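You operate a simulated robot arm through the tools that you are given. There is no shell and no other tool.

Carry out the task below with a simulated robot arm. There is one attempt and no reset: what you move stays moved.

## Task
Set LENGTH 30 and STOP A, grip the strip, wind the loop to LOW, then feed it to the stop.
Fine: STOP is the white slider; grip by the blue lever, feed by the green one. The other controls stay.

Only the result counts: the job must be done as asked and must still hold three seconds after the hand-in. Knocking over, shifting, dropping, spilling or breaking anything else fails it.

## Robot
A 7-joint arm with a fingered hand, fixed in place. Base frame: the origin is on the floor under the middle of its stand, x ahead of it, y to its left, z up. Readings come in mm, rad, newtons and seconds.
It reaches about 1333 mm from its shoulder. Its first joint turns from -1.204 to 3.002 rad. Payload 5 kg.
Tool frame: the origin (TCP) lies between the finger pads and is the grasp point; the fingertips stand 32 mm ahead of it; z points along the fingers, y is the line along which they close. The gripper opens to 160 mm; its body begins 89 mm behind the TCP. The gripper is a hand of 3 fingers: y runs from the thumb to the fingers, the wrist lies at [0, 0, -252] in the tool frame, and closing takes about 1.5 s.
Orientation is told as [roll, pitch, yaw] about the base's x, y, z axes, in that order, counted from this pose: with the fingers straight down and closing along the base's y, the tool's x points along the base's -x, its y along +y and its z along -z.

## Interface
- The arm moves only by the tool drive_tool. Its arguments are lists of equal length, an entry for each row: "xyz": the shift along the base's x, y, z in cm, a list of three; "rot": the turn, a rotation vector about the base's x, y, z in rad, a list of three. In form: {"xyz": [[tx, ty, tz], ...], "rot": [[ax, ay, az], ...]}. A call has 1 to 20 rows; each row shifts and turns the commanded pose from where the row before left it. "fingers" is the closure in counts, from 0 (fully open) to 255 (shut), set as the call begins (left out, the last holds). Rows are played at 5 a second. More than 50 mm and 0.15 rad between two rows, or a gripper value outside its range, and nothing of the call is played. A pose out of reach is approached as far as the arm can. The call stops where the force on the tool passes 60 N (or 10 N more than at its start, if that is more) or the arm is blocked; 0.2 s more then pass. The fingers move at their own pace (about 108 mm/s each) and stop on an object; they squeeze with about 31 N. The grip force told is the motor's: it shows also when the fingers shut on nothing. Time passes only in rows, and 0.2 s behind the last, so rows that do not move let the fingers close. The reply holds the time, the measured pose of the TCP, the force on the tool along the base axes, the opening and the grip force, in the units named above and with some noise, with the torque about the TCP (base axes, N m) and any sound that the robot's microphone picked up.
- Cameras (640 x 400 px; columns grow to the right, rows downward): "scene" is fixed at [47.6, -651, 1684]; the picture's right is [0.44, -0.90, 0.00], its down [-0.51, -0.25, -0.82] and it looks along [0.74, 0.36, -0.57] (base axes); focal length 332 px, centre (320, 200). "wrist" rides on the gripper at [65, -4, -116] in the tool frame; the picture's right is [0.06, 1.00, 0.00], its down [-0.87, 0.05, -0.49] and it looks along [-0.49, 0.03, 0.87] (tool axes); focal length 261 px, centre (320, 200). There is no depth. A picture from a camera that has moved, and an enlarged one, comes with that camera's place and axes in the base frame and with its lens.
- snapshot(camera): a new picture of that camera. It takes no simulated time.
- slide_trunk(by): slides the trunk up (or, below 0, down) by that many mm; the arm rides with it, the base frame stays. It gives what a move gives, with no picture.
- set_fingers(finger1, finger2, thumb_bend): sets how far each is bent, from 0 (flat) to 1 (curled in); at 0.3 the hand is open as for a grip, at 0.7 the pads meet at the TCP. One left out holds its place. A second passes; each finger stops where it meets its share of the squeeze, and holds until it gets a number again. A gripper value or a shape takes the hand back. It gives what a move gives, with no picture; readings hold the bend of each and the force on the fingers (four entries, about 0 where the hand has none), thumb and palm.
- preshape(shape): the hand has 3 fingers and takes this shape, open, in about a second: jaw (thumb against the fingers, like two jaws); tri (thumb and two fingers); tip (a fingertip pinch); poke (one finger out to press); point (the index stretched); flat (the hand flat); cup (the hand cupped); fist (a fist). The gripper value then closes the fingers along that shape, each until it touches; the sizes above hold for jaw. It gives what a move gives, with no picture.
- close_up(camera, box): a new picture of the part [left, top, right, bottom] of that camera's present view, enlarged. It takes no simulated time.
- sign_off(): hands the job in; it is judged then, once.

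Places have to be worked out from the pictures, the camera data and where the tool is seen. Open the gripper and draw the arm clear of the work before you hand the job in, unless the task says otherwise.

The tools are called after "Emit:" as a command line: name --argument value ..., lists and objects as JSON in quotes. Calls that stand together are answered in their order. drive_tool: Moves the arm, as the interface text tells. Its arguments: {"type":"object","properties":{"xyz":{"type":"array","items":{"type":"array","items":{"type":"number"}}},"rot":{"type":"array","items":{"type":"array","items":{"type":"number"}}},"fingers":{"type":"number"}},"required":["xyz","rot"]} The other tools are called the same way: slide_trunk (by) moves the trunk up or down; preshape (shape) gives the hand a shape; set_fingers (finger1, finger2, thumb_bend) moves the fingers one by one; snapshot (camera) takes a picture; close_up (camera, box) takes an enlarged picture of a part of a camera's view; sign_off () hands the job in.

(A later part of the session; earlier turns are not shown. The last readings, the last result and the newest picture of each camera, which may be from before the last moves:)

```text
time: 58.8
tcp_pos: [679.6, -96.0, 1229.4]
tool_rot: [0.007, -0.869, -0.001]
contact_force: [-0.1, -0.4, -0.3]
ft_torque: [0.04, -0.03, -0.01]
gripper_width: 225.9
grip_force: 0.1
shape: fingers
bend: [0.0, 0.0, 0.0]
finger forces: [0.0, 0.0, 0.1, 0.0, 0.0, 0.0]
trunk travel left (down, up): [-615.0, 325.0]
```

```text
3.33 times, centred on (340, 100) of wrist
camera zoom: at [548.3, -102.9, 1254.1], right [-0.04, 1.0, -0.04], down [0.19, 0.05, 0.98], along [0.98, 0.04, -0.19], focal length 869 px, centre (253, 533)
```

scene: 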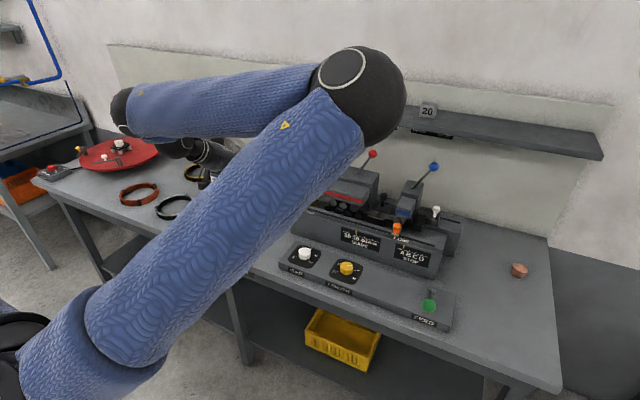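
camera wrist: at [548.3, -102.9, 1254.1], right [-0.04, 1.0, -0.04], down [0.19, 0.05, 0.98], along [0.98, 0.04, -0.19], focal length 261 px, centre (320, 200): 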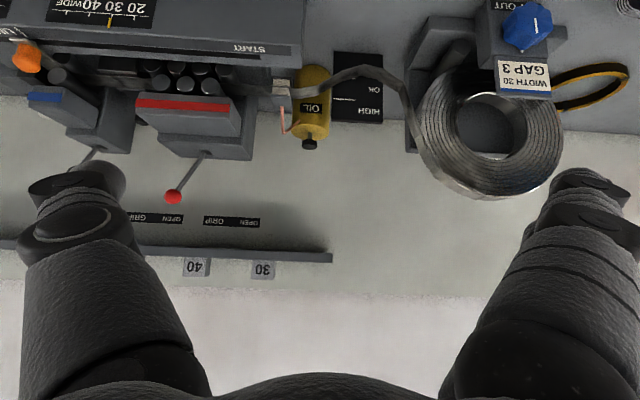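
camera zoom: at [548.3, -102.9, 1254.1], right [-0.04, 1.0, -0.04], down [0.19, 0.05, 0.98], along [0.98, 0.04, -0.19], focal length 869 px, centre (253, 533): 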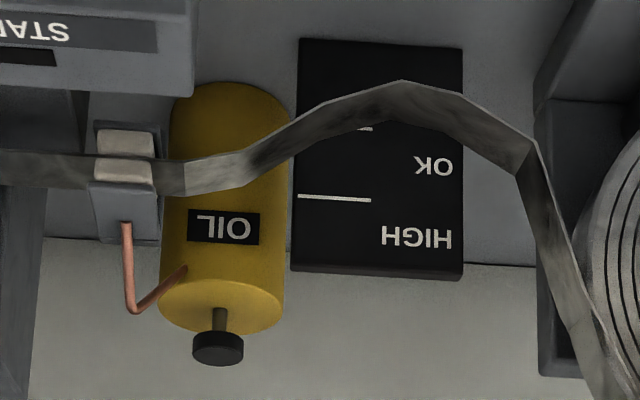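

Triangulated: knob face centre ≈ (851,198,927), knob ~60 mm wide with axis along x; bench at z≈862; board lines at z≈966 and ≈919, loop bottom ≈947. I'll grasp the knob from front-above (tool at 45°, closing along y) and turn it about x. First I move outward in x, then to the left, to get away from the joint limit.

Emit:
preshape --shape "tri"

Emit:
drive_tool --xyz '[[4, 0, 0], [4, 0, 0], [3, 2, 0], [0, 4, 0], [0, 4, 0], [0, 4, 0], [0, 4, 0]]' --rot '[[0, 0.04, 0], [0, 0.045, 0], [0, 0, 0], [0, 0, 0], [0, 0, 0], [0, 0, 0], [0, 0, 0]]' --fingers 80

Emit:
snapshot --camera "wrist"

Emit:
snapshot --camera "scene"

```text
time: 59.7
tcp_pos: [678.8, -95.9, 1228.4]
tool_rot: [0.006, -0.87, 0.0]
contact_force: [0.1, 0.4, -0.4]
ft_torque: [0.0, -0.01, 0.0]
gripper_width: 160.0
grip_force: 0.1
shape: tri
bend: [0.3, 0.3, 0.3]
finger forces: [0.0, 0.0, 0.0, 0.0, 0.1, 0.0]
trunk travel left (down, up): [-615.0, 325.0]
```

```text
time: 61.3
tcp_pos: [782.2, -91.9, 1231.1]
tool_rot: [0.001, -0.784, 0.001]
contact_force: [0.4, 0.5, -0.3]
ft_torque: [0.01, -0.03, -0.03]
gripper_width: 110.1
grip_force: 0.1
shape: tri
bend: [0.67, 0.67, 0.65]
finger forces: [0.0, 0.0, 0.0, 0.0, 0.0, 0.0]
out of reach, approached as far as the arm can: row 3, 4, 5, 6, 7
trunk travel left (down, up): [-615.0, 325.0]
```

```text
taken
camera wrist: at [653.4, -97.0, 1267.1], right [-0.04, 1.0, -0.04], down [0.27, 0.05, 0.96], along [0.96, 0.03, -0.27], focal length 261 px, centre (320, 200)
```

wrist: 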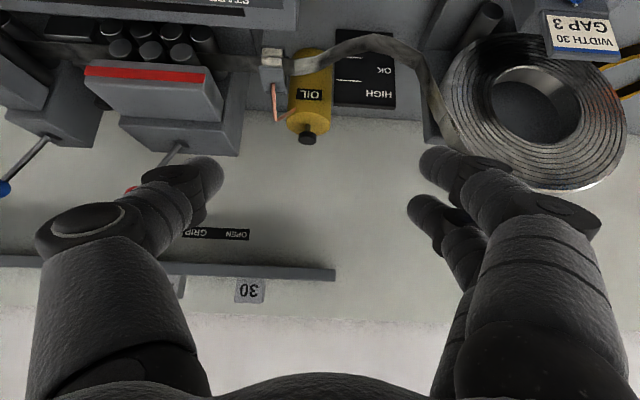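

```text
taken
```

scene: 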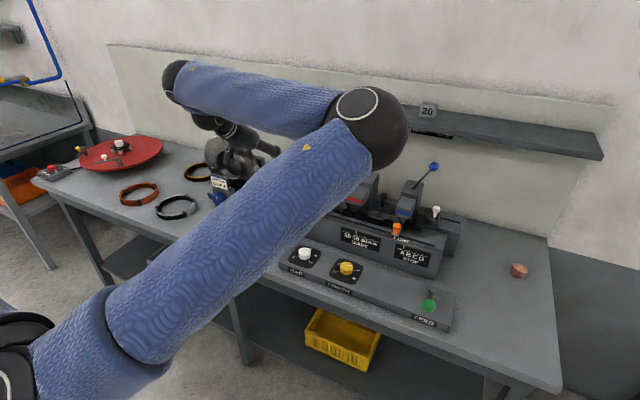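

The fold of the elbow seems to limit the arm; lower down the arm is more stretched. I pull back a bit, descend in front of the machine's left end, and then try moving left.

Emit:
drive_tool --xyz '[[-1, 0, -4], [-1, 0, -4], [-1, 0, -4], [0, 0, -4], [0, 0, -3], [0, 4, 0], [0, 4, 0], [0, 4, 0]]' --rot '[[0, 0, 0], [0, 0, 0], [0, 0, 0], [0, 0, 0], [0, 0, 0], [0, 0, 0], [0, 0, 0], [0, 0, 0]]'

Emit:
snapshot --camera "scene"

Emit:
snapshot --camera "wrist"

```text
time: 63.1
tcp_pos: [747.0, -97.1, 1069.2]
tool_rot: [0.001, -0.784, 0.001]
contact_force: [-0.4, -0.2, 0.2]
ft_torque: [-0.03, 0.01, 0.01]
gripper_width: 110.1
grip_force: 0.1
shape: tri
bend: [0.67, 0.67, 0.65]
finger forces: [0.1, 0.0, 0.0, 0.0, 0.0, 0.1]
out of reach, approached as far as the arm can: row 3, 4, 5, 6, 7, 8
trunk travel left (down, up): [-615.0, 325.0]
```

```text
taken
```

scene: 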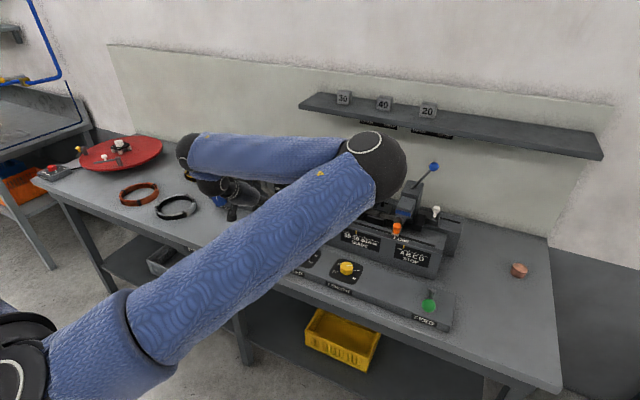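

```text
taken
camera wrist: at [618.0, -102.6, 1104.7], right [-0.04, 1.0, -0.04], down [0.27, 0.05, 0.96], along [0.96, 0.03, -0.27], focal length 261 px, centre (320, 200)
```

wrist: 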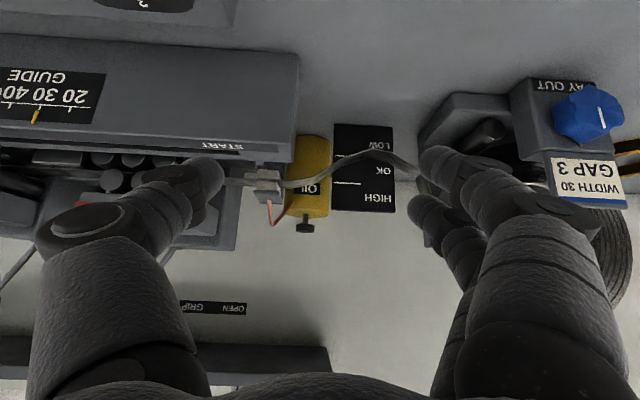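

The elbow is folded low and to the right over the machine, which is unfavourable. I raise the trunk by 170 mm so that the arm stretches out when I come down again.

Emit:
slide_trunk --by 170

Emit:
drive_tool --xyz '[[0, 4, 0], [0, 4, 0], [0, 4, 0], [0, 0, 0]]' --rot '[[0, 0, 0], [0, 0, 0], [0, 0, 0], [0, 0, 0]]'

Emit:
snapshot --camera "scene"

```text
time: 65.0
tcp_pos: [746.5, -97.8, 1239.5]
tool_rot: [0.002, -0.784, -0.001]
contact_force: [-0.3, -0.6, -0.5]
ft_torque: [0.02, -0.01, -0.01]
gripper_width: 110.2
grip_force: 0.0
shape: tri
bend: [0.67, 0.67, 0.65]
finger forces: [0.1, 0.0, 0.0, 0.1, 0.0, 0.1]
trunk travel left (down, up): [-785.0, 155.0]
```

```text
time: 66.0
tcp_pos: [747.0, -95.7, 1238.6]
tool_rot: [0.001, -0.783, -0.001]
contact_force: [-0.4, -0.6, 0.2]
ft_torque: [0.04, 0.05, -0.01]
gripper_width: 109.9
grip_force: 0.0
shape: tri
bend: [0.67, 0.67, 0.65]
finger forces: [0.0, 0.0, 0.0, 0.0, 0.0, 0.0]
out of reach, approached as far as the arm can: row 1, 2, 3
trunk travel left (down, up): [-785.0, 155.0]
```

```text
taken
```

scene: 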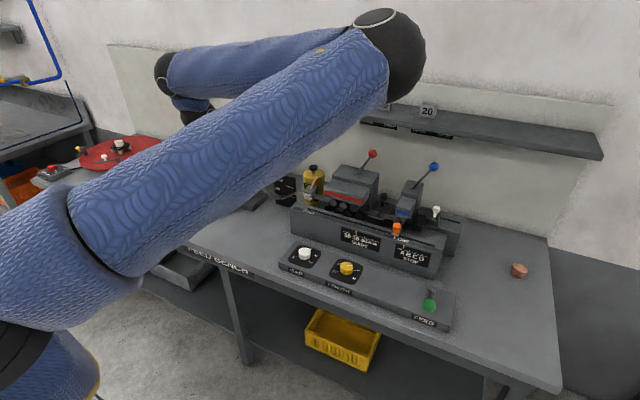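

The limit is still at y≈−96, so it is a wrist/elbow posture limit for the tilted tool. I bring the tool back to vertical (as at the start, elbow high) and then try going left.

Emit:
drive_tool --xyz '[[0, 0, 2], [0, 0, 2], [0, 0, 2], [0, 0, 2], [0, 0, 0], [0, 0, 0], [0, 3, 0], [0, 4, 0], [0, 4, 0], [0, 4, 0], [0, 4, 0], [0, 4, 0], [0, 4, 0]]' --rot '[[0, 0.14, 0], [0, 0.14, 0], [0, 0.14, 0], [0, 0.14, 0], [0, 0.14, 0], [0, 0.085, 0], [0, 0, 0], [0, 0, 0], [0, 0, 0], [0, 0, 0], [0, 0, 0], [0, 0, 0], [0, 0, 0]]'

Emit:
snapshot --camera "scene"

```text
time: 68.8
tcp_pos: [643.8, -100.9, 1274.9]
tool_rot: [0.01, -0.002, -0.002]
contact_force: [0.3, 0.2, -0.2]
ft_torque: [0.0, -0.02, 0.01]
gripper_width: 110.0
grip_force: 0.0
shape: tri
bend: [0.67, 0.67, 0.65]
finger forces: [0.1, 0.1, 0.0, 0.0, 0.0, 0.1]
out of reach, approached as far as the arm can: row 4, 5, 6, 7, 8, 9, 10, 11, 12, 13
trunk travel left (down, up): [-785.0, 155.0]
```

```text
taken
```

scene: 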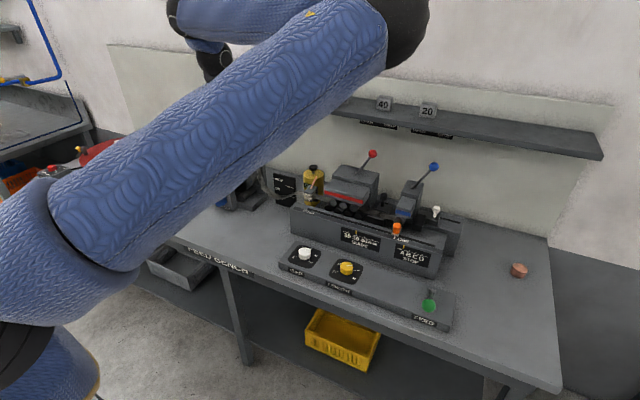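

Strange: even the vertical tool is held back here. I test whether turning the hand about z frees the arm: yaw +0.45 rad and then a small move left/out.

Emit:
drive_tool --xyz '[[0, 0, 0], [0, 0, 0], [0, 0, 0], [0, 0, 0], [0, 2, 0], [0, 2, 0], [0, 2, 0]]' --rot '[[0, 0, 0.12], [0, 0, 0.12], [0, 0, 0.12], [0, 0, 0.1], [0, 0, 0], [0, 0, 0], [0, 0, 0]]'

Emit:
snapshot --camera "scene"

```text
time: 70.4
tcp_pos: [634.0, -99.8, 1274.0]
tool_rot: [0.006, -0.003, 0.458]
contact_force: [-0.3, -0.1, -0.8]
ft_torque: [0.0, 0.01, -0.03]
gripper_width: 110.0
grip_force: 0.1
shape: tri
bend: [0.67, 0.67, 0.65]
finger forces: [0.0, 0.0, 0.0, 0.0, 0.0, 0.1]
out of reach, approached as far as the arm can: row 5, 6, 7
trunk travel left (down, up): [-785.0, 155.0]
```

```text
taken
```

scene: 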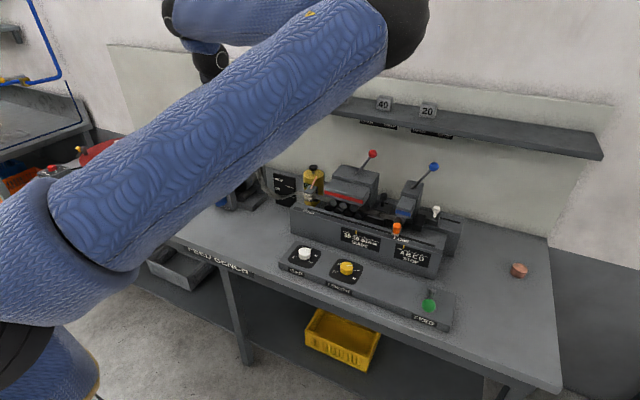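

The wrist seems limited to about y=−97 whenever the arm is folded (like a right arm whose elbow is bent outward). I try stretching the arm out first: up and forward to x≈950, then left.

Emit:
drive_tool --xyz '[[2, -1, 2], [4, 0, 2], [4.5, 0, 2], [4.5, 0, 1], [4.5, 0, 0], [4.5, 0, 0], [4.5, 0, 0], [3, 0, 0], [0, 3, 0], [0, 4, 0], [0, 4, 0], [0, 4, 0], [0, 4, 0], [0, 4, 0]]' --rot '[[0, 0, -0.1], [0, 0, -0.12], [0, 0, -0.12], [0, 0, -0.12], [0, 0, 0], [0, 0, 0], [0, 0, 0], [0, 0, 0], [0, 0, 0], [0, 0, 0], [0, 0, 0], [0, 0, 0], [0, 0, 0], [0, 0, 0]]'

Emit:
snapshot --camera "scene"

```text
time: 73.4
tcp_pos: [730.1, -135.8, 1249.4]
tool_rot: [0.015, -0.006, 0.001]
contact_force: [0.2, -0.4, 0.5]
ft_torque: [-0.02, -0.02, -0.03]
gripper_width: 110.2
grip_force: 0.2
shape: tri
bend: [0.67, 0.67, 0.65]
finger forces: [0.1, 0.0, 0.1, 0.0, 0.1, 0.1]
out of reach, approached as far as the arm can: row 2, 3, 4, 5, 6, 7, 8, 9, 10, 11, 12, 13, 14
trunk travel left (down, up): [-785.0, 155.0]
```

```text
taken
```

scene: 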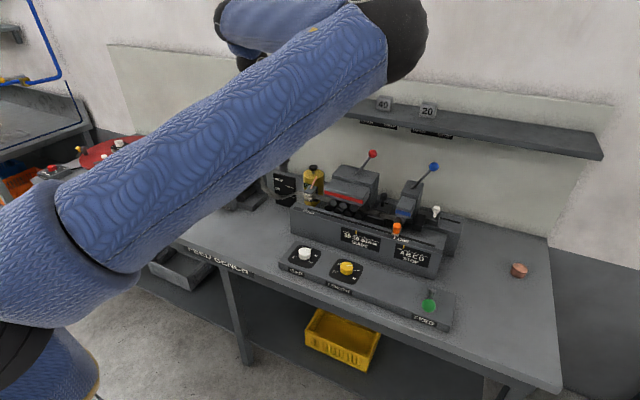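

The upper arm stays stuck in this branch. I return to a pose like the start (hand high relative to the trunk, y≈−270), and from there go left high up; afterwards the trunk can bring the hand down.

Emit:
drive_tool --xyz '[[-1, -4, 2], [-2, -4, 2], [-2, -4, 3], [-2, -2, 3], [-2, 0, 3], [0, 0, 3], [0, 0, 3], [0, 0, 3]]' --rot '[[0, 0, 0], [0, 0, 0], [0, 0, 0], [0, 0, 0], [0, 0, 0], [0, 0, 0], [0, 0, 0], [0, 0, 0]]'

Emit:
snapshot --camera "scene"

```text
refused: row 3 steps farther than a row can; nothing moved
```

```text
taken
```

scene: 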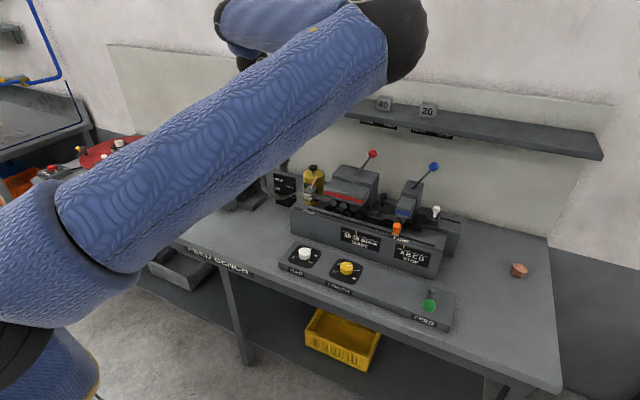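

One row was too long; I repeat with shorter rows.

Emit:
drive_tool --xyz '[[-1, -4, 2], [-1, -4, 2], [-1, -3, 3], [-2, -2, 3], [-2, 0, 3], [-2, 0, 3], [0, 0, 3], [0, 0, 3]]' --rot '[[0, 0, 0], [0, 0, 0], [0, 0, 0], [0, 0, 0], [0, 0, 0], [0, 0, 0], [0, 0, 0], [0, 0, 0]]'

Emit:
snapshot --camera "scene"

```text
time: 75.2
tcp_pos: [639.6, -267.3, 1469.7]
tool_rot: [0.002, 0.0, -0.001]
contact_force: [0.8, -1.0, -0.3]
ft_torque: [-0.01, -0.02, 0.01]
gripper_width: 110.1
grip_force: 0.1
shape: tri
bend: [0.67, 0.67, 0.65]
finger forces: [0.0, 0.0, 0.0, 0.0, 0.0, 0.0]
trunk travel left (down, up): [-785.0, 155.0]
```

```text
taken
```

scene: 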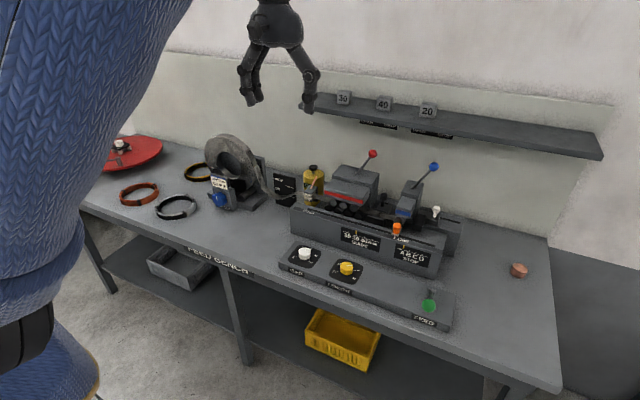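

The elbow is high again. Now I go left at this height.

Emit:
drive_tool --xyz '[[0, 4, 0], [0, 4, 0], [0, 4, 0], [0, 4, 0], [0, 4, 0], [0, 4, 0], [0, 4, 0], [0, 4, 0], [0, 4, 0], [0, 4, 0]]' --rot '[[0, 0, 0], [0, 0, 0], [0, 0, 0], [0, 0, 0], [0, 0, 0], [0, 0, 0], [0, 0, 0], [0, 0, 0], [0, 0, 0], [0, 0, 0]]'

Emit:
snapshot --camera "scene"

```text
time: 77.4
tcp_pos: [570.9, -100.2, 1415.7]
tool_rot: [0.008, 0.001, 0.0]
contact_force: [-0.1, -0.1, -0.4]
ft_torque: [0.0, -0.01, -0.01]
gripper_width: 110.2
grip_force: 0.1
shape: tri
bend: [0.67, 0.67, 0.65]
finger forces: [0.0, 0.0, 0.0, 0.0, 0.0, 0.0]
out of reach, approached as far as the arm can: row 3, 4, 5, 6, 7, 8, 9, 10
trunk travel left (down, up): [-785.0, 155.0]
```

```text
taken
```

scene: 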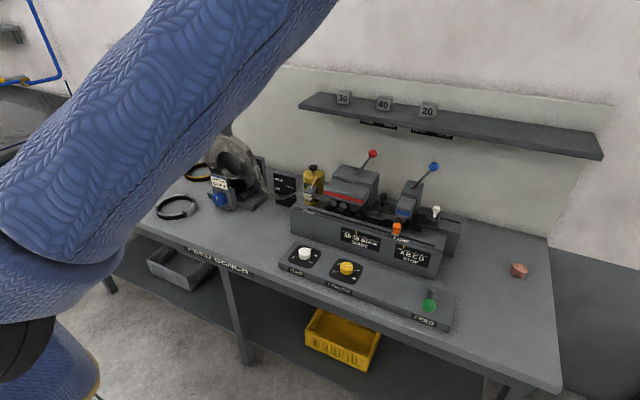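

The wrist again stops near y≈−100, so I infer a right-hand arm whose wrist cannot cross to the left; but the hand itself can point left. I back up a little and swing the hand to point toward +y with the wrist kept in place, then test how far left it gets.

Emit:
drive_tool --xyz '[[1, -4, 0], [1, -4, 0], [1, -3, 0], [0, 3.02, 0.18], [0, 2.97, 0.54], [0, 2.89, 0.89], [0, 2.76, 1.23], [0, 2.59, 1.55], [0, 2.39, 1.85], [0, 2.15, 2.12], [0, 1.88, 2.37], [0, 1.58, 2.58], [0, 1.26, 2.74]]' --rot '[[0, 0, 0], [0, 0, 0], [0, 0, 0], [0.12, 0, 0], [0.12, 0, 0], [0.12, 0, 0], [0.12, 0, 0], [0.12, 0, 0], [0.12, 0, 0], [0.12, 0, 0], [0.12, 0, 0], [0.12, 0, 0], [0.12, 0, 0]]'

Emit:
drive_tool --xyz '[[0, 4, 0], [0, 4, 0], [0, 4, 0], [0, 4, 0], [0, 4, 0]]' --rot '[[0, 0, 0], [0, 0, 0], [0, 0, 0], [0, 0, 0], [0, 0, 0]]'

Emit:
snapshot --camera "scene"

Emit:
snapshot --camera "wrist"

```text
time: 80.2
tcp_pos: [599.0, 25.5, 1576.4]
tool_rot: [1.203, 0.0, -0.001]
contact_force: [0.0, 1.2, 0.2]
ft_torque: [0.0, 0.01, -0.01]
gripper_width: 110.0
grip_force: 0.0
shape: tri
bend: [0.67, 0.67, 0.65]
finger forces: [0.0, 0.1, 0.0, 0.0, 0.0, 0.0]
trunk travel left (down, up): [-785.0, 155.0]
```

```text
time: 81.4
tcp_pos: [599.9, 224.4, 1572.6]
tool_rot: [1.201, 0.001, -0.005]
contact_force: [0.8, 0.1, -5.9]
ft_torque: [0.59, 0.07, 0.1]
gripper_width: 109.9
grip_force: 0.1
shape: tri
bend: [0.67, 0.67, 0.65]
finger forces: [0.1, 0.0, 0.1, 0.0, 0.0, 0.1]
trunk travel left (down, up): [-785.0, 155.0]
```

```text
taken
```

scene: 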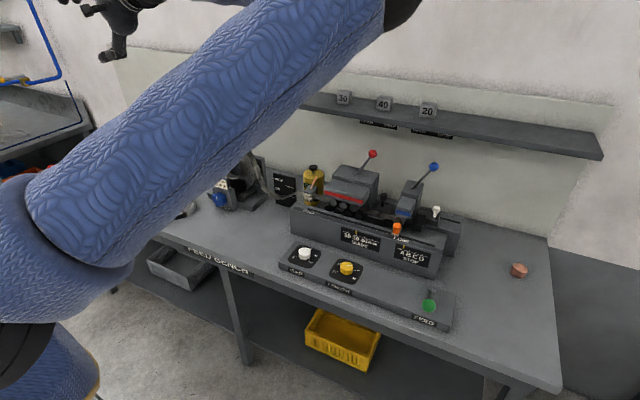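

```text
taken
camera wrist: at [533.9, 113.2, 1611.6], right [-0.06, 0.36, 0.93], down [0.87, -0.44, 0.23], along [0.49, 0.82, -0.29], focal length 261 px, centre (320, 200)
```

wrist: 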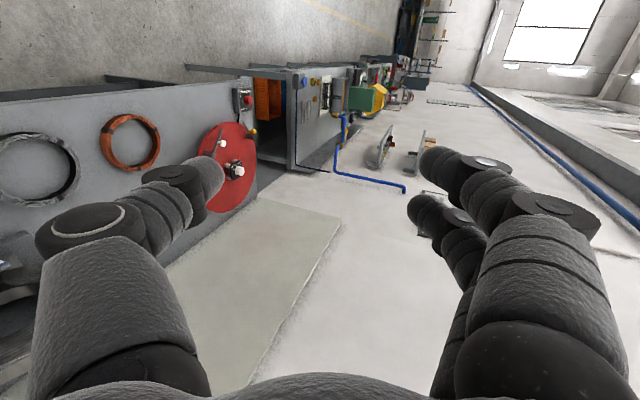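

With the hand pointing left the arm reaches y=224 – the wrist's bend was the limit, not the arm. A small force/torque showed up; I check whether it persists before going on.

Emit:
drive_tool --xyz '[[0, 0, 0], [0, 0, 0]]' --rot '[[0, 0, 0], [0, 0, 0]]'

```text
time: 82.0
tcp_pos: [600.0, 224.8, 1574.9]
tool_rot: [1.204, 0.001, 0.001]
contact_force: [0.6, -0.5, 0.6]
ft_torque: [0.01, -0.04, 0.01]
gripper_width: 109.7
grip_force: 0.1
shape: tri
bend: [0.67, 0.67, 0.65]
finger forces: [0.0, 0.0, 0.1, 0.0, 0.0, 0.0]
trunk travel left (down, up): [-785.0, 155.0]
```

No persistent force. I set the hand's tilt to about 0.9 rad and descend in stages in front of the pay-out (x≈700–760, y≈110), watching the elbow.

Emit:
drive_tool --xyz '[[1.6, -1.1, -4.2], [1.6, -1.1, -4.2], [1.6, -1.1, -4.2], [1.6, -1.1, -4.2], [1.6, -1.1, -4.2]]' --rot '[[-0.1, 0, 0], [-0.1, 0, 0], [-0.1, 0, 0], [0, 0, 0], [0, 0, 0]]'

Emit:
snapshot --camera "scene"

```text
time: 83.2
tcp_pos: [685.7, 146.3, 1370.9]
tool_rot: [0.903, 0.0, 0.0]
contact_force: [-0.1, 0.4, -0.6]
ft_torque: [-0.02, 0.07, -0.02]
gripper_width: 109.7
grip_force: 0.0
shape: tri
bend: [0.67, 0.67, 0.65]
finger forces: [0.1, 0.0, 0.0, 0.0, 0.0, 0.1]
out of reach, approached as far as the arm can: row 2
trunk travel left (down, up): [-785.0, 155.0]
```

```text
taken
```

scene: 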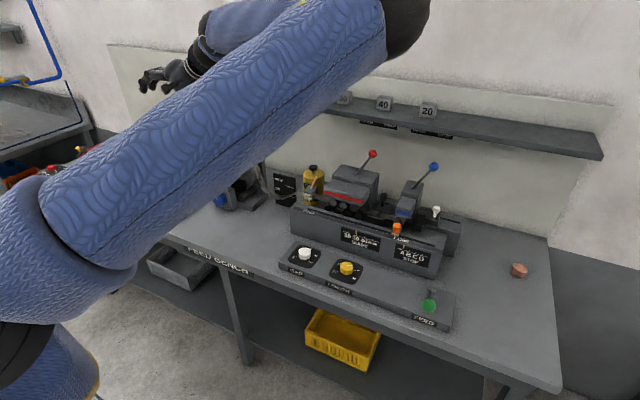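

Reachable so far, elbow still high. I continue down toward (760,100,1150).

Emit:
drive_tool --xyz '[[1.5, -1, -4.4], [1.5, -1, -4.4], [1.5, -1, -4.4], [1.5, -1, -4.4], [1.5, -1, -4.4]]' --rot '[[0, 0, 0], [0, 0, 0], [0, 0, 0], [0, 0, 0], [0, 0, 0]]'

Emit:
snapshot --camera "scene"

Emit:
snapshot --camera "wrist"

```text
time: 84.4
tcp_pos: [750.0, 75.3, 1161.8]
tool_rot: [0.903, 0.0, 0.001]
contact_force: [-0.2, 0.3, 1.0]
ft_torque: [-0.03, 0.04, 0.0]
gripper_width: 109.8
grip_force: 0.0
shape: tri
bend: [0.67, 0.67, 0.65]
finger forces: [0.0, 0.1, 0.0, 0.0, 0.0, 0.0]
out of reach, approached as far as the arm can: row 4, 5
trunk travel left (down, up): [-785.0, 155.0]
```

```text
taken
```

scene: 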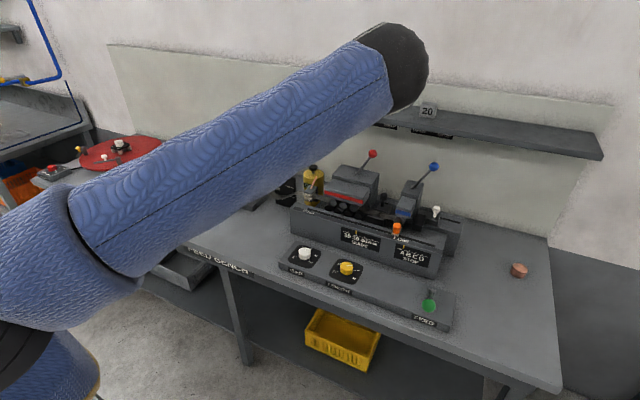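

```text
taken
camera wrist: at [683.7, -19.0, 1229.3], right [-0.06, 0.62, 0.78], down [0.87, -0.35, 0.35], along [0.49, 0.7, -0.51], focal length 261 px, centre (320, 200)
```

wrist: 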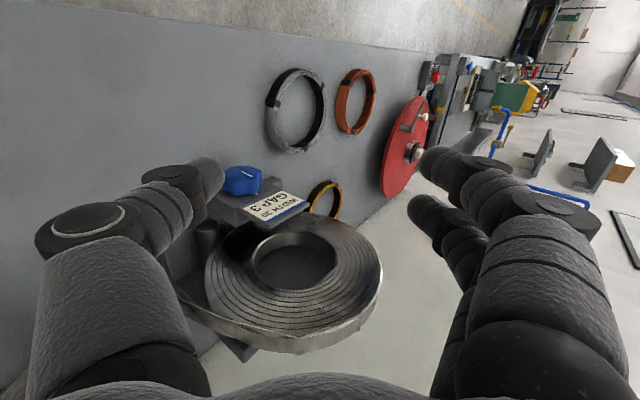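

At tilt 0.9 the limit came at y≈75. I tilt the hand further to 1.25 rad (pointing more to the left) and test moving left again at this height.

Emit:
drive_tool --xyz '[[0, 1.7, 2], [0, 1.4, 2.5], [0, 1.1, 3.1], [0, 4, 0], [0, 4, 0], [0, 4, 0]]' --rot '[[0.12, 0, 0], [0.12, 0, 0], [0.11, 0, 0], [0, 0, 0], [0, 0, 0], [0, 0, 0]]'

Emit:
snapshot --camera "scene"

```text
time: 85.8
tcp_pos: [712.3, 159.4, 1282.1]
tool_rot: [1.251, 0.002, 0.0]
contact_force: [-0.3, -0.6, 0.3]
ft_torque: [0.0, -0.06, -0.02]
gripper_width: 110.1
grip_force: 0.0
shape: tri
bend: [0.67, 0.67, 0.65]
finger forces: [0.0, 0.1, 0.1, 0.1, 0.0, 0.0]
out of reach, approached as far as the arm can: row 2, 4, 5, 6
trunk travel left (down, up): [-785.0, 155.0]
```

```text
taken
```

scene: 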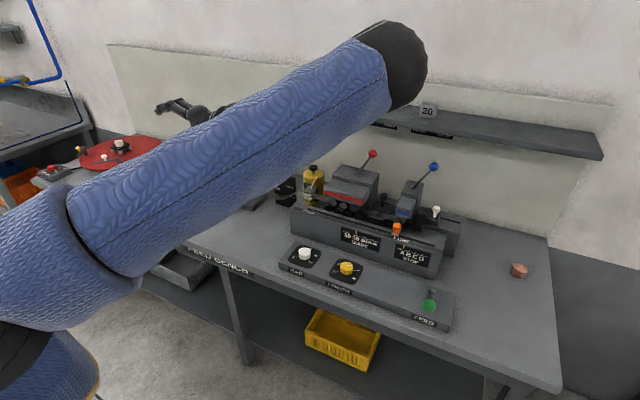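

The left limit at this tilt is y≈160 (x≈712). That is nearly enough to reach the knob's right side with the closed fingertips: pushing its right-hand lobes downward turns it clockwise (pay out). I close the fingers and go down in stages to test the reach near (800,60,1100).

Emit:
drive_tool --xyz '[[1.7, -2, -3.6], [1.7, -2, -3.6], [1.7, -2, -3.6], [1.7, -2, -3.6], [1.7, -2, -3.6]]' --rot '[[-0.05, 0, 0], [0, 0, 0], [0, 0, 0], [0, 0, 0], [0, 0, 0]]' --fingers 255

Emit:
snapshot --camera "scene"

Emit:
snapshot --camera "wrist"

```text
time: 87.0
tcp_pos: [772.8, 15.9, 1141.6]
tool_rot: [1.201, -0.001, -0.001]
contact_force: [1.1, -0.7, -0.1]
ft_torque: [0.06, -0.05, 0.01]
gripper_width: 0.1
grip_force: 31.1
shape: tri
bend: [0.65, 0.65, 0.67]
finger forces: [0.0, 0.1, 0.0, 0.0, 0.0, 0.0]
out of reach, approached as far as the arm can: row 2, 3, 4, 5
trunk travel left (down, up): [-785.0, 155.0]
```

```text
taken
```

scene: 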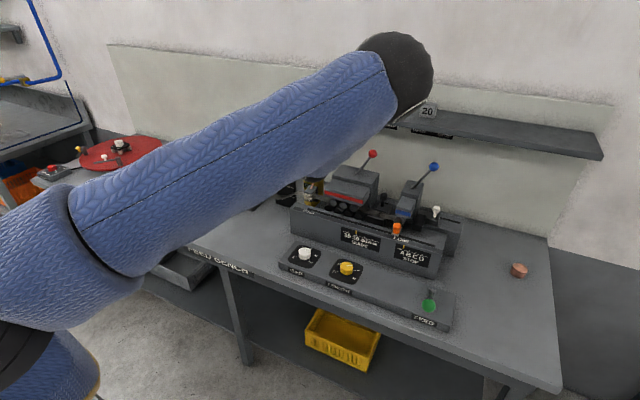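

```text
taken
camera wrist: at [705.4, -94.1, 1178.2], right [-0.06, 0.36, 0.93], down [0.87, -0.44, 0.23], along [0.49, 0.82, -0.29], focal length 261 px, centre (320, 200)
```

wrist: 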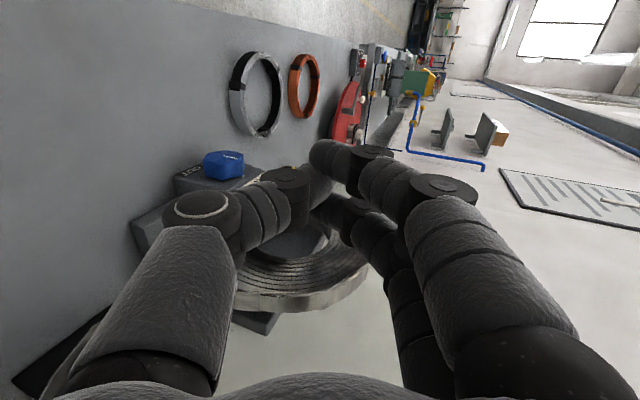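

The arm stops again at (773,16,1142) although a posture should exist, so a wrist-roll joint may be at its limit. I test by rolling the hand about its own axis by +0.45 rad and then continuing the same way.

Emit:
drive_tool --xyz '[[0, 0, 0], [0, 0, 0], [0, 0, 0], [1, 0, -3], [1, 0, -3], [1, 0, -3]]' --rot '[[0, 0.14, -0.054], [0, 0.14, -0.054], [0, 0.14, -0.054], [0, 0, 0], [0, 0, 0], [0, 0, 0]]'

Emit:
snapshot --camera "scene"

```text
time: 88.4
tcp_pos: [761.6, -23.1, 1106.4]
tool_rot: [1.166, 0.419, -0.174]
contact_force: [0.1, -0.2, -0.2]
ft_torque: [0.02, -0.01, -0.01]
gripper_width: 0.1
grip_force: 31.2
shape: tri
bend: [0.65, 0.65, 0.67]
finger forces: [0.0, 0.0, 0.0, 0.0, 0.1, 0.0]
out of reach, approached as far as the arm can: row 4, 5, 6
trunk travel left (down, up): [-785.0, 155.0]
```

```text
taken
```

scene: 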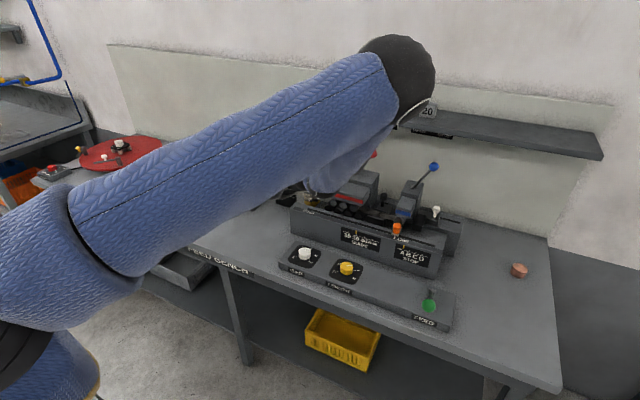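

The roll doesn't matter. I'll explore the reach high up instead (where the arm went far left before), and later bring everything down with the trunk. I undo the roll, climb back to z≈1500, and test x≈860, y≈150 there.

Emit:
drive_tool --xyz '[[-1.2, 1.3, 4.3], [-1.2, 1.3, 4.3], [-1.2, 1.3, 4.3], [-1.2, 1.3, 4.3], [-1.2, 1.3, 4.3], [-1.2, 1.3, 4.3], [-1.2, 1.3, 4.3], [-1.2, 1.3, 4.3], [-1.2, 1.3, 4.3]]' --rot '[[0, -0.14, 0.054], [0, -0.14, 0.054], [0, -0.14, 0.054], [0, 0, 0], [0, 0, 0], [0, 0, 0], [0, 0, 0], [0, 0, 0], [0, 0, 0]]'

Emit:
drive_tool --xyz '[[0, 4, 0], [2, 3, 0], [4, 0, 0], [4, 0, 0], [4, 0, 0], [4, 0, 0], [4, 0, 0], [2, 0, 0]]' --rot '[[0, 0, 0], [0, 0, 0], [0, 0, 0], [0, 0, 0], [0, 0, 0], [0, 0, 0], [0, 0, 0], [0, 0, 0]]'

Emit:
snapshot --camera "scene"

```text
time: 90.4
tcp_pos: [649.5, 94.8, 1495.1]
tool_rot: [1.202, -0.001, 0.0]
contact_force: [-0.2, -0.2, 0.2]
ft_torque: [-0.01, -0.04, -0.03]
gripper_width: 0.1
grip_force: 31.0
shape: tri
bend: [0.65, 0.65, 0.67]
finger forces: [0.0, 0.1, 0.0, 0.0, 0.0, 0.1]
trunk travel left (down, up): [-785.0, 155.0]
```

```text
time: 92.2
tcp_pos: [855.2, 119.3, 1491.5]
tool_rot: [1.201, 0.0, -0.001]
contact_force: [-1.0, 0.1, 0.1]
ft_torque: [0.01, 0.03, -0.01]
gripper_width: 0.0
grip_force: 31.0
shape: tri
bend: [0.65, 0.65, 0.67]
finger forces: [0.1, 0.1, 0.0, 0.0, 0.0, 0.0]
out of reach, approached as far as the arm can: row 6, 7, 8
trunk travel left (down, up): [-785.0, 155.0]
```

```text
taken
```

scene: 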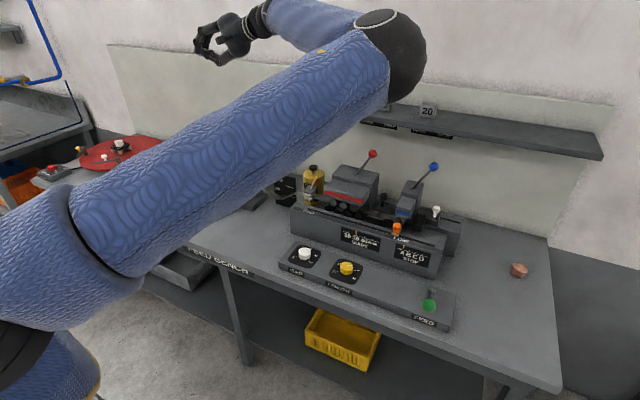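

High up the hand reaches (855,119). The drop between elbow and hand must be bigger (elbow must stay above the console), so I test a middle height with the hand pointing left and slightly forward (turn −0.35 about z), target about (856,128,1374).

Emit:
drive_tool --xyz '[[0, 0, -2.5], [0, 0, -3], [0, 0.3, -3], [0, 0.6, -3], [0, 0, 0]]' --rot '[[0, 0, -0.12], [0, 0, -0.12], [0, 0, -0.11], [0, 0, 0], [0, 0, 0]]'

Emit:
drive_tool --xyz '[[0, 2, 0], [0, 2, 0], [0, 2, 0]]' --rot '[[0, 0, 0], [0, 0, 0], [0, 0, 0]]'

Emit:
snapshot --camera "scene"

```text
time: 93.4
tcp_pos: [849.5, 129.9, 1375.8]
tool_rot: [1.205, -0.001, -0.351]
contact_force: [-0.8, -0.1, 0.2]
ft_torque: [0.0, 0.03, 0.0]
gripper_width: 0.0
grip_force: 31.0
shape: tri
bend: [0.65, 0.65, 0.67]
finger forces: [0.1, 0.1, 0.0, 0.1, 0.0, 0.1]
trunk travel left (down, up): [-785.0, 155.0]
```

```text
time: 94.2
tcp_pos: [837.2, 160.7, 1380.7]
tool_rot: [1.202, -0.001, -0.352]
contact_force: [-0.1, 0.3, 0.6]
ft_torque: [0.01, 0.0, 0.03]
gripper_width: 0.0
grip_force: 30.5
shape: tri
bend: [0.65, 0.65, 0.67]
finger forces: [0.0, 0.0, 0.1, 0.1, 0.1, 0.0]
out of reach, approached as far as the arm can: row 2, 3
trunk travel left (down, up): [-785.0, 155.0]
```

```text
taken
```

scene: 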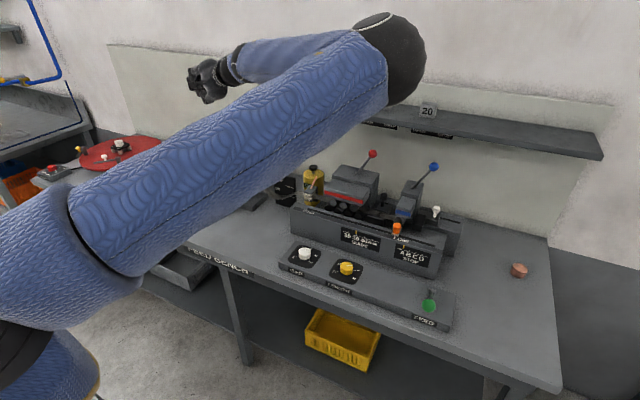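

With the hand pointing left and 20° forward, (849,130,1376) is reachable, tip ≈ 160. I'd now use the trunk to lower everything; first I draw the hand back right to y≈80, then slide down in two stages, watching the elbow.

Emit:
drive_tool --xyz '[[0, -4, 0], [0, -4, 0], [0, 0, 0]]' --rot '[[0, 0, 0], [0, 0, 0], [0, 0, 0]]'

Emit:
slide_trunk --by -220

Emit:
snapshot --camera "scene"

Emit:
snapshot --camera "wrist"

```text
time: 95.0
tcp_pos: [837.1, 76.5, 1381.8]
tool_rot: [1.204, 0.0, -0.349]
contact_force: [0.9, -1.0, 0.2]
ft_torque: [0.01, 0.02, 0.03]
gripper_width: 0.0
grip_force: 30.5
shape: tri
bend: [0.65, 0.65, 0.67]
finger forces: [0.0, 0.0, 0.0, 0.0, 0.0, 0.0]
trunk travel left (down, up): [-785.0, 155.0]
```

```text
time: 97.3
tcp_pos: [836.9, 76.2, 1162.5]
tool_rot: [1.202, -0.001, -0.352]
contact_force: [0.4, 0.1, 0.9]
ft_torque: [0.02, 0.02, 0.0]
gripper_width: 0.0
grip_force: 31.0
shape: tri
bend: [0.65, 0.65, 0.67]
finger forces: [0.0, 0.0, 0.0, 0.0, 0.0, 0.0]
trunk travel left (down, up): [-565.0, 375.0]
```

```text
taken
```

scene: 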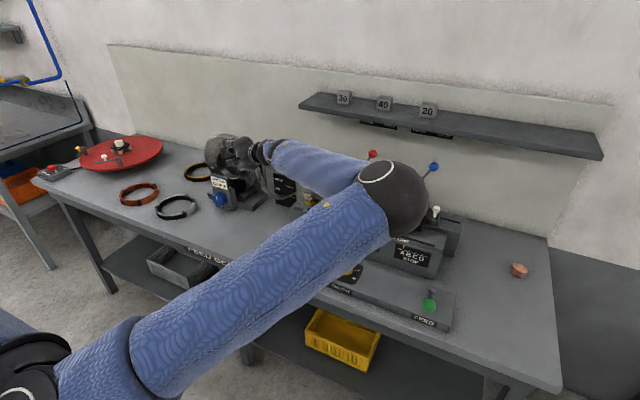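

```text
taken
camera wrist: at [737.1, -5.1, 1199.1], right [0.06, 0.36, 0.93], down [0.67, -0.71, 0.23], along [0.74, 0.61, -0.28], focal length 261 px, centre (320, 200)
```

wrist: 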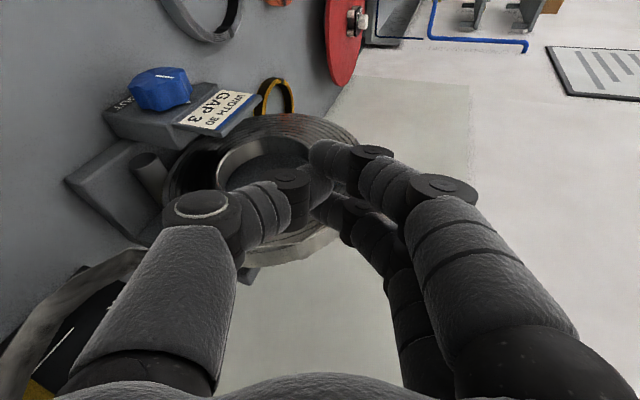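

Hand, elbow and reel are all well clear. Before lowering further I test here how far left the tip can go in this posture.

Emit:
drive_tool --xyz '[[0.5, 3, 0], [0.5, 3, 0], [0, 2, 0], [0, 2, 0]]' --rot '[[0, 0, 0], [0, 0, 0], [0, 0, 0], [0, 0, 0]]'

Emit:
snapshot --camera "scene"

Emit:
snapshot --camera "wrist"

```text
time: 98.3
tcp_pos: [835.5, 162.1, 1165.3]
tool_rot: [1.204, -0.002, -0.349]
contact_force: [0.3, -0.8, 0.2]
ft_torque: [-0.02, 0.02, 0.03]
gripper_width: 0.3
grip_force: 31.1
shape: tri
bend: [0.65, 0.65, 0.67]
finger forces: [0.0, 0.0, 0.0, 0.1, 0.0, 0.0]
out of reach, approached as far as the arm can: row 4
trunk travel left (down, up): [-565.0, 375.0]
```

```text
taken
```

scene: 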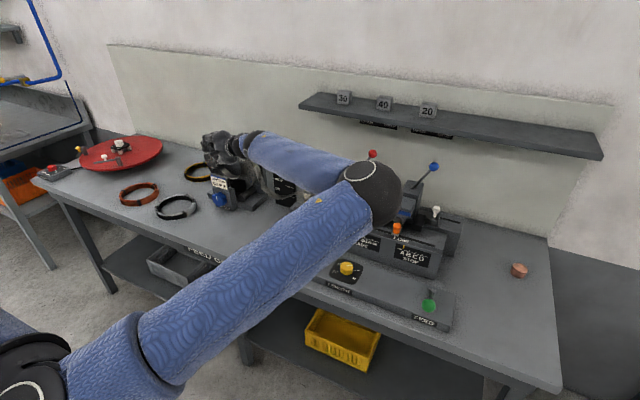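

```text
taken
camera wrist: at [736.1, 79.1, 1203.0], right [0.06, 0.36, 0.93], down [0.67, -0.71, 0.23], along [0.74, 0.6, -0.28], focal length 261 px, centre (320, 200)
```

wrist: 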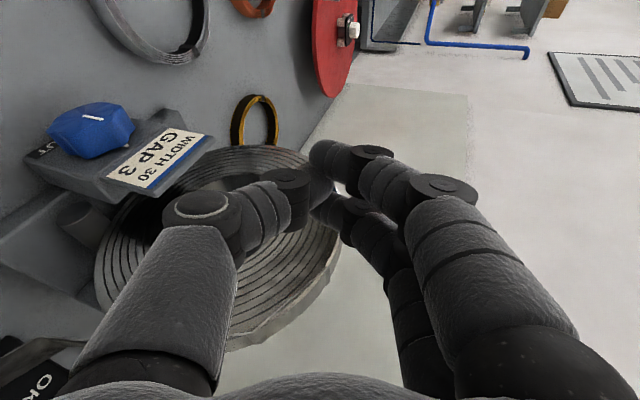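

The tip can reach y≈190 here – enough to work on the knob's right side. I retreat a bit to the right and lower the trunk another 165 mm.

Emit:
drive_tool --xyz '[[0, -3, 0], [1, -3, 0]]' --rot '[[0, 0, 0], [0, 0, 0]]'

Emit:
slide_trunk --by -165

Emit:
snapshot --camera "scene"

Emit:
snapshot --camera "wrist"

```text
time: 98.9
tcp_pos: [845.5, 99.9, 1165.3]
tool_rot: [1.201, 0.003, -0.348]
contact_force: [0.7, 0.3, -0.3]
ft_torque: [0.01, -0.01, 0.01]
gripper_width: 0.2
grip_force: 30.5
shape: tri
bend: [0.65, 0.65, 0.67]
finger forces: [0.0, 0.0, 0.1, 0.0, 0.1, 0.0]
trunk travel left (down, up): [-565.0, 375.0]
```

```text
time: 100.8
tcp_pos: [845.3, 99.5, 1000.8]
tool_rot: [1.2, 0.001, -0.353]
contact_force: [-0.6, -0.2, -0.2]
ft_torque: [-0.03, 0.0, 0.01]
gripper_width: 0.1
grip_force: 31.6
shape: tri
bend: [0.65, 0.65, 0.67]
finger forces: [0.0, 0.0, 0.0, 0.0, 0.0, 0.0]
trunk travel left (down, up): [-400.0, 540.0]
```

```text
taken
```

scene: 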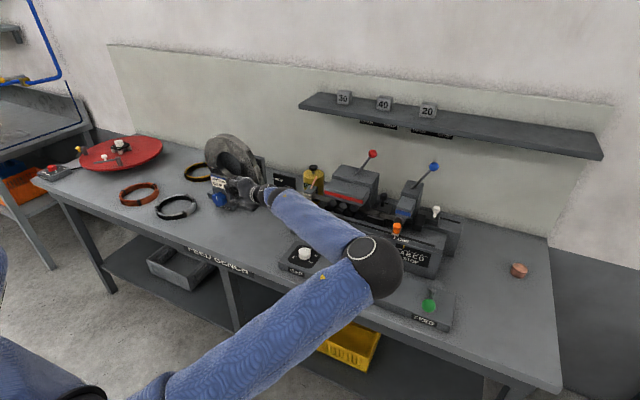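

```text
taken
camera wrist: at [746.0, 18.4, 1038.0], right [0.06, 0.36, 0.93], down [0.67, -0.71, 0.23], along [0.74, 0.61, -0.28], focal length 261 px, centre (320, 200)
```

wrist: 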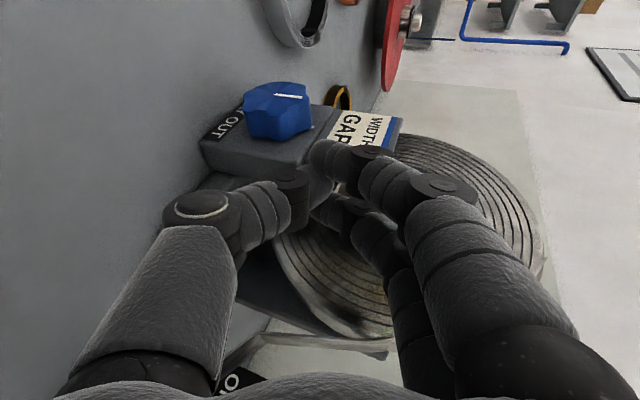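

Elbow is over the free part of the console. I zoom in on the knob from the wrist camera and on the loop from the scene camera.

Emit:
close_up --camera "wrist" --box '[200, 60, 360, 160]'

Emit:
close_up --camera "scene" --box '[195, 150, 335, 235]'

```text
4.00 times, centred on (280, 110) of wrist
camera zoom: at [746.0, 18.4, 1038.0], right [0.06, 0.36, 0.93], down [0.67, -0.71, 0.23], along [0.74, 0.61, -0.28], focal length 1043 px, centre (480, 560)
```

zoom: 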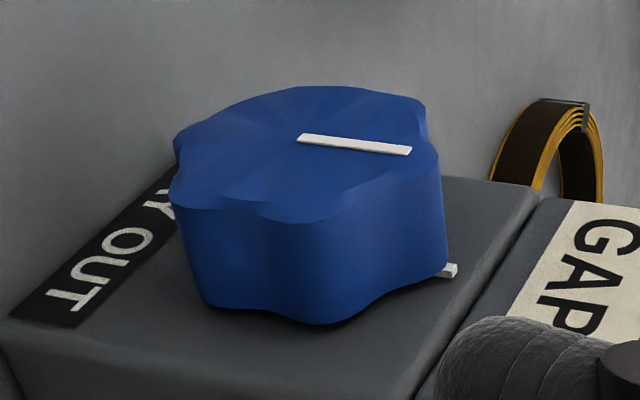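

```text
4.57 times, centred on (265, 192) of scene
camera zoom: at [47.6, -651.0, 1684.0], right [0.44, -0.9, 0.0], down [-0.51, -0.25, -0.82], along [0.74, 0.36, -0.57], focal length 1516 px, centre (571, 234)
```

zoom: 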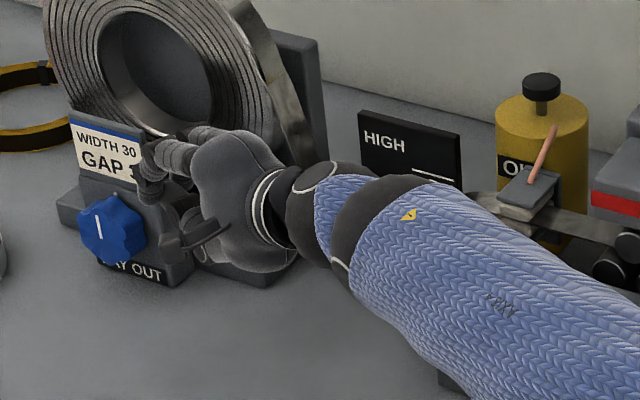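

The lobed knob is clearly visible: pointer up at its mark, face at x≈851, centre ≈ (y 200, z 923), ~58 mm across. I bring the closed fingertips over its upper right: TCP to about (852,157,993).

Emit:
drive_tool --xyz '[[0.7, 2, 0], [0, 2, -0.3], [0, 1.7, -0.5]]' --rot '[[0, 0, 0], [0, 0, 0], [0, 0, 0]]'

Emit:
snapshot --camera "wrist"

Emit:
close_up --camera "scene" --box '[195, 150, 335, 235]'

```text
time: 101.6
tcp_pos: [849.8, 145.8, 994.8]
tool_rot: [1.206, 0.0, -0.357]
contact_force: [-4.1, -46.8, 8.4]
ft_torque: [-0.21, -0.15, -1.12]
gripper_width: 0.1
grip_force: 31.1
shape: tri
bend: [0.65, 0.72, 0.67]
finger forces: [0.0, 75.1, 0.1, 0.0, 0.0, 0.0]
out of reach, approached as far as the arm can: row 3
trunk travel left (down, up): [-400.0, 540.0]
```

```text
taken
camera wrist: at [749.9, 63.7, 1032.1], right [0.07, 0.36, 0.93], down [0.66, -0.72, 0.23], along [0.75, 0.6, -0.28], focal length 261 px, centre (320, 200)
```

wrist: 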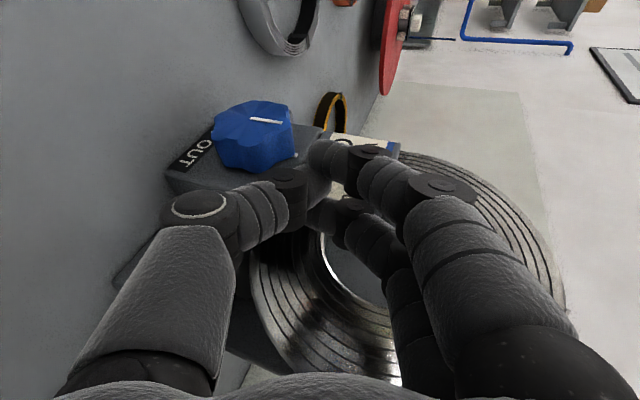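

```text
4.57 times, centred on (265, 192) of scene
camera zoom: at [47.6, -651.0, 1684.0], right [0.44, -0.9, 0.0], down [-0.51, -0.25, -0.82], along [0.74, 0.36, -0.57], focal length 1516 px, centre (571, 234)
```

zoom: 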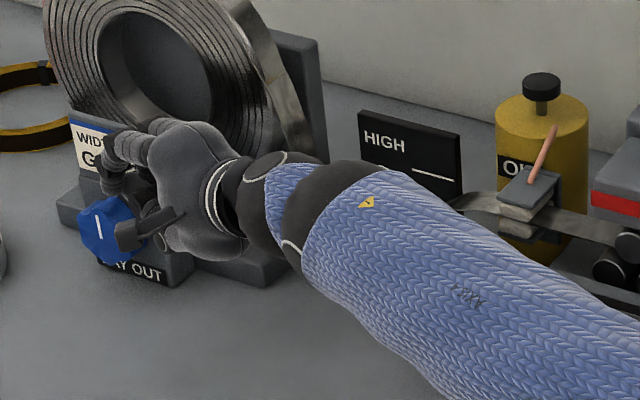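

Contact: the upper finger ran against the edge of the label plate (−47 N). I back off at once and check that nothing moved.

Emit:
drive_tool --xyz '[[0, -2, 0], [-0.5, -2, 0]]' --rot '[[0, 0, 0], [0, 0, 0]]'

Emit:
close_up --camera "scene" --box '[195, 150, 335, 235]'

Emit:
close_up --camera "wrist" --box '[180, 60, 420, 200]'

```text
time: 102.2
tcp_pos: [843.8, 111.3, 993.4]
tool_rot: [1.203, 0.0, -0.349]
contact_force: [-0.4, 0.0, -0.5]
ft_torque: [-0.01, 0.03, -0.03]
gripper_width: 0.1
grip_force: 30.3
shape: tri
bend: [0.65, 0.69, 0.67]
finger forces: [0.0, 0.0, 0.0, 0.0, 0.1, 0.0]
trunk travel left (down, up): [-400.0, 540.0]
```

```text
4.57 times, centred on (265, 192) of scene
camera zoom: at [47.6, -651.0, 1684.0], right [0.44, -0.9, 0.0], down [-0.51, -0.25, -0.82], along [0.74, 0.36, -0.57], focal length 1516 px, centre (571, 234)
```

zoom: 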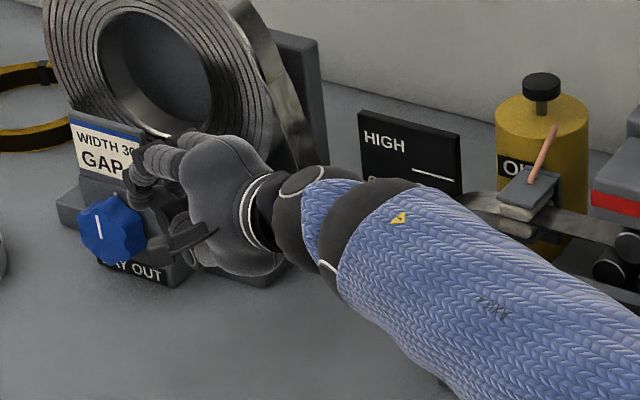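

```text
2.67 times, centred on (300, 130) of wrist
camera zoom: at [745.2, 29.9, 1031.2], right [0.07, 0.36, 0.93], down [0.67, -0.71, 0.23], along [0.74, 0.61, -0.29], focal length 695 px, centre (373, 387)
```

zoom: 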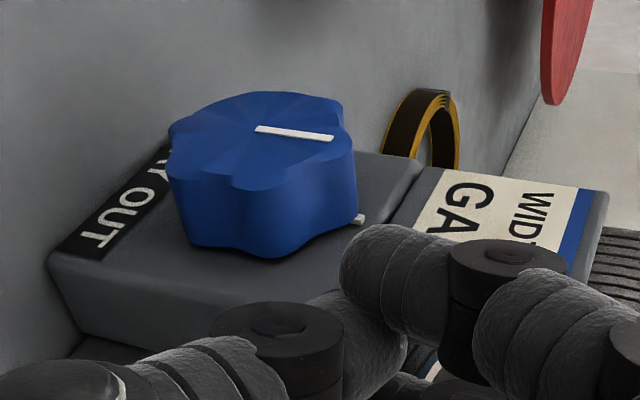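

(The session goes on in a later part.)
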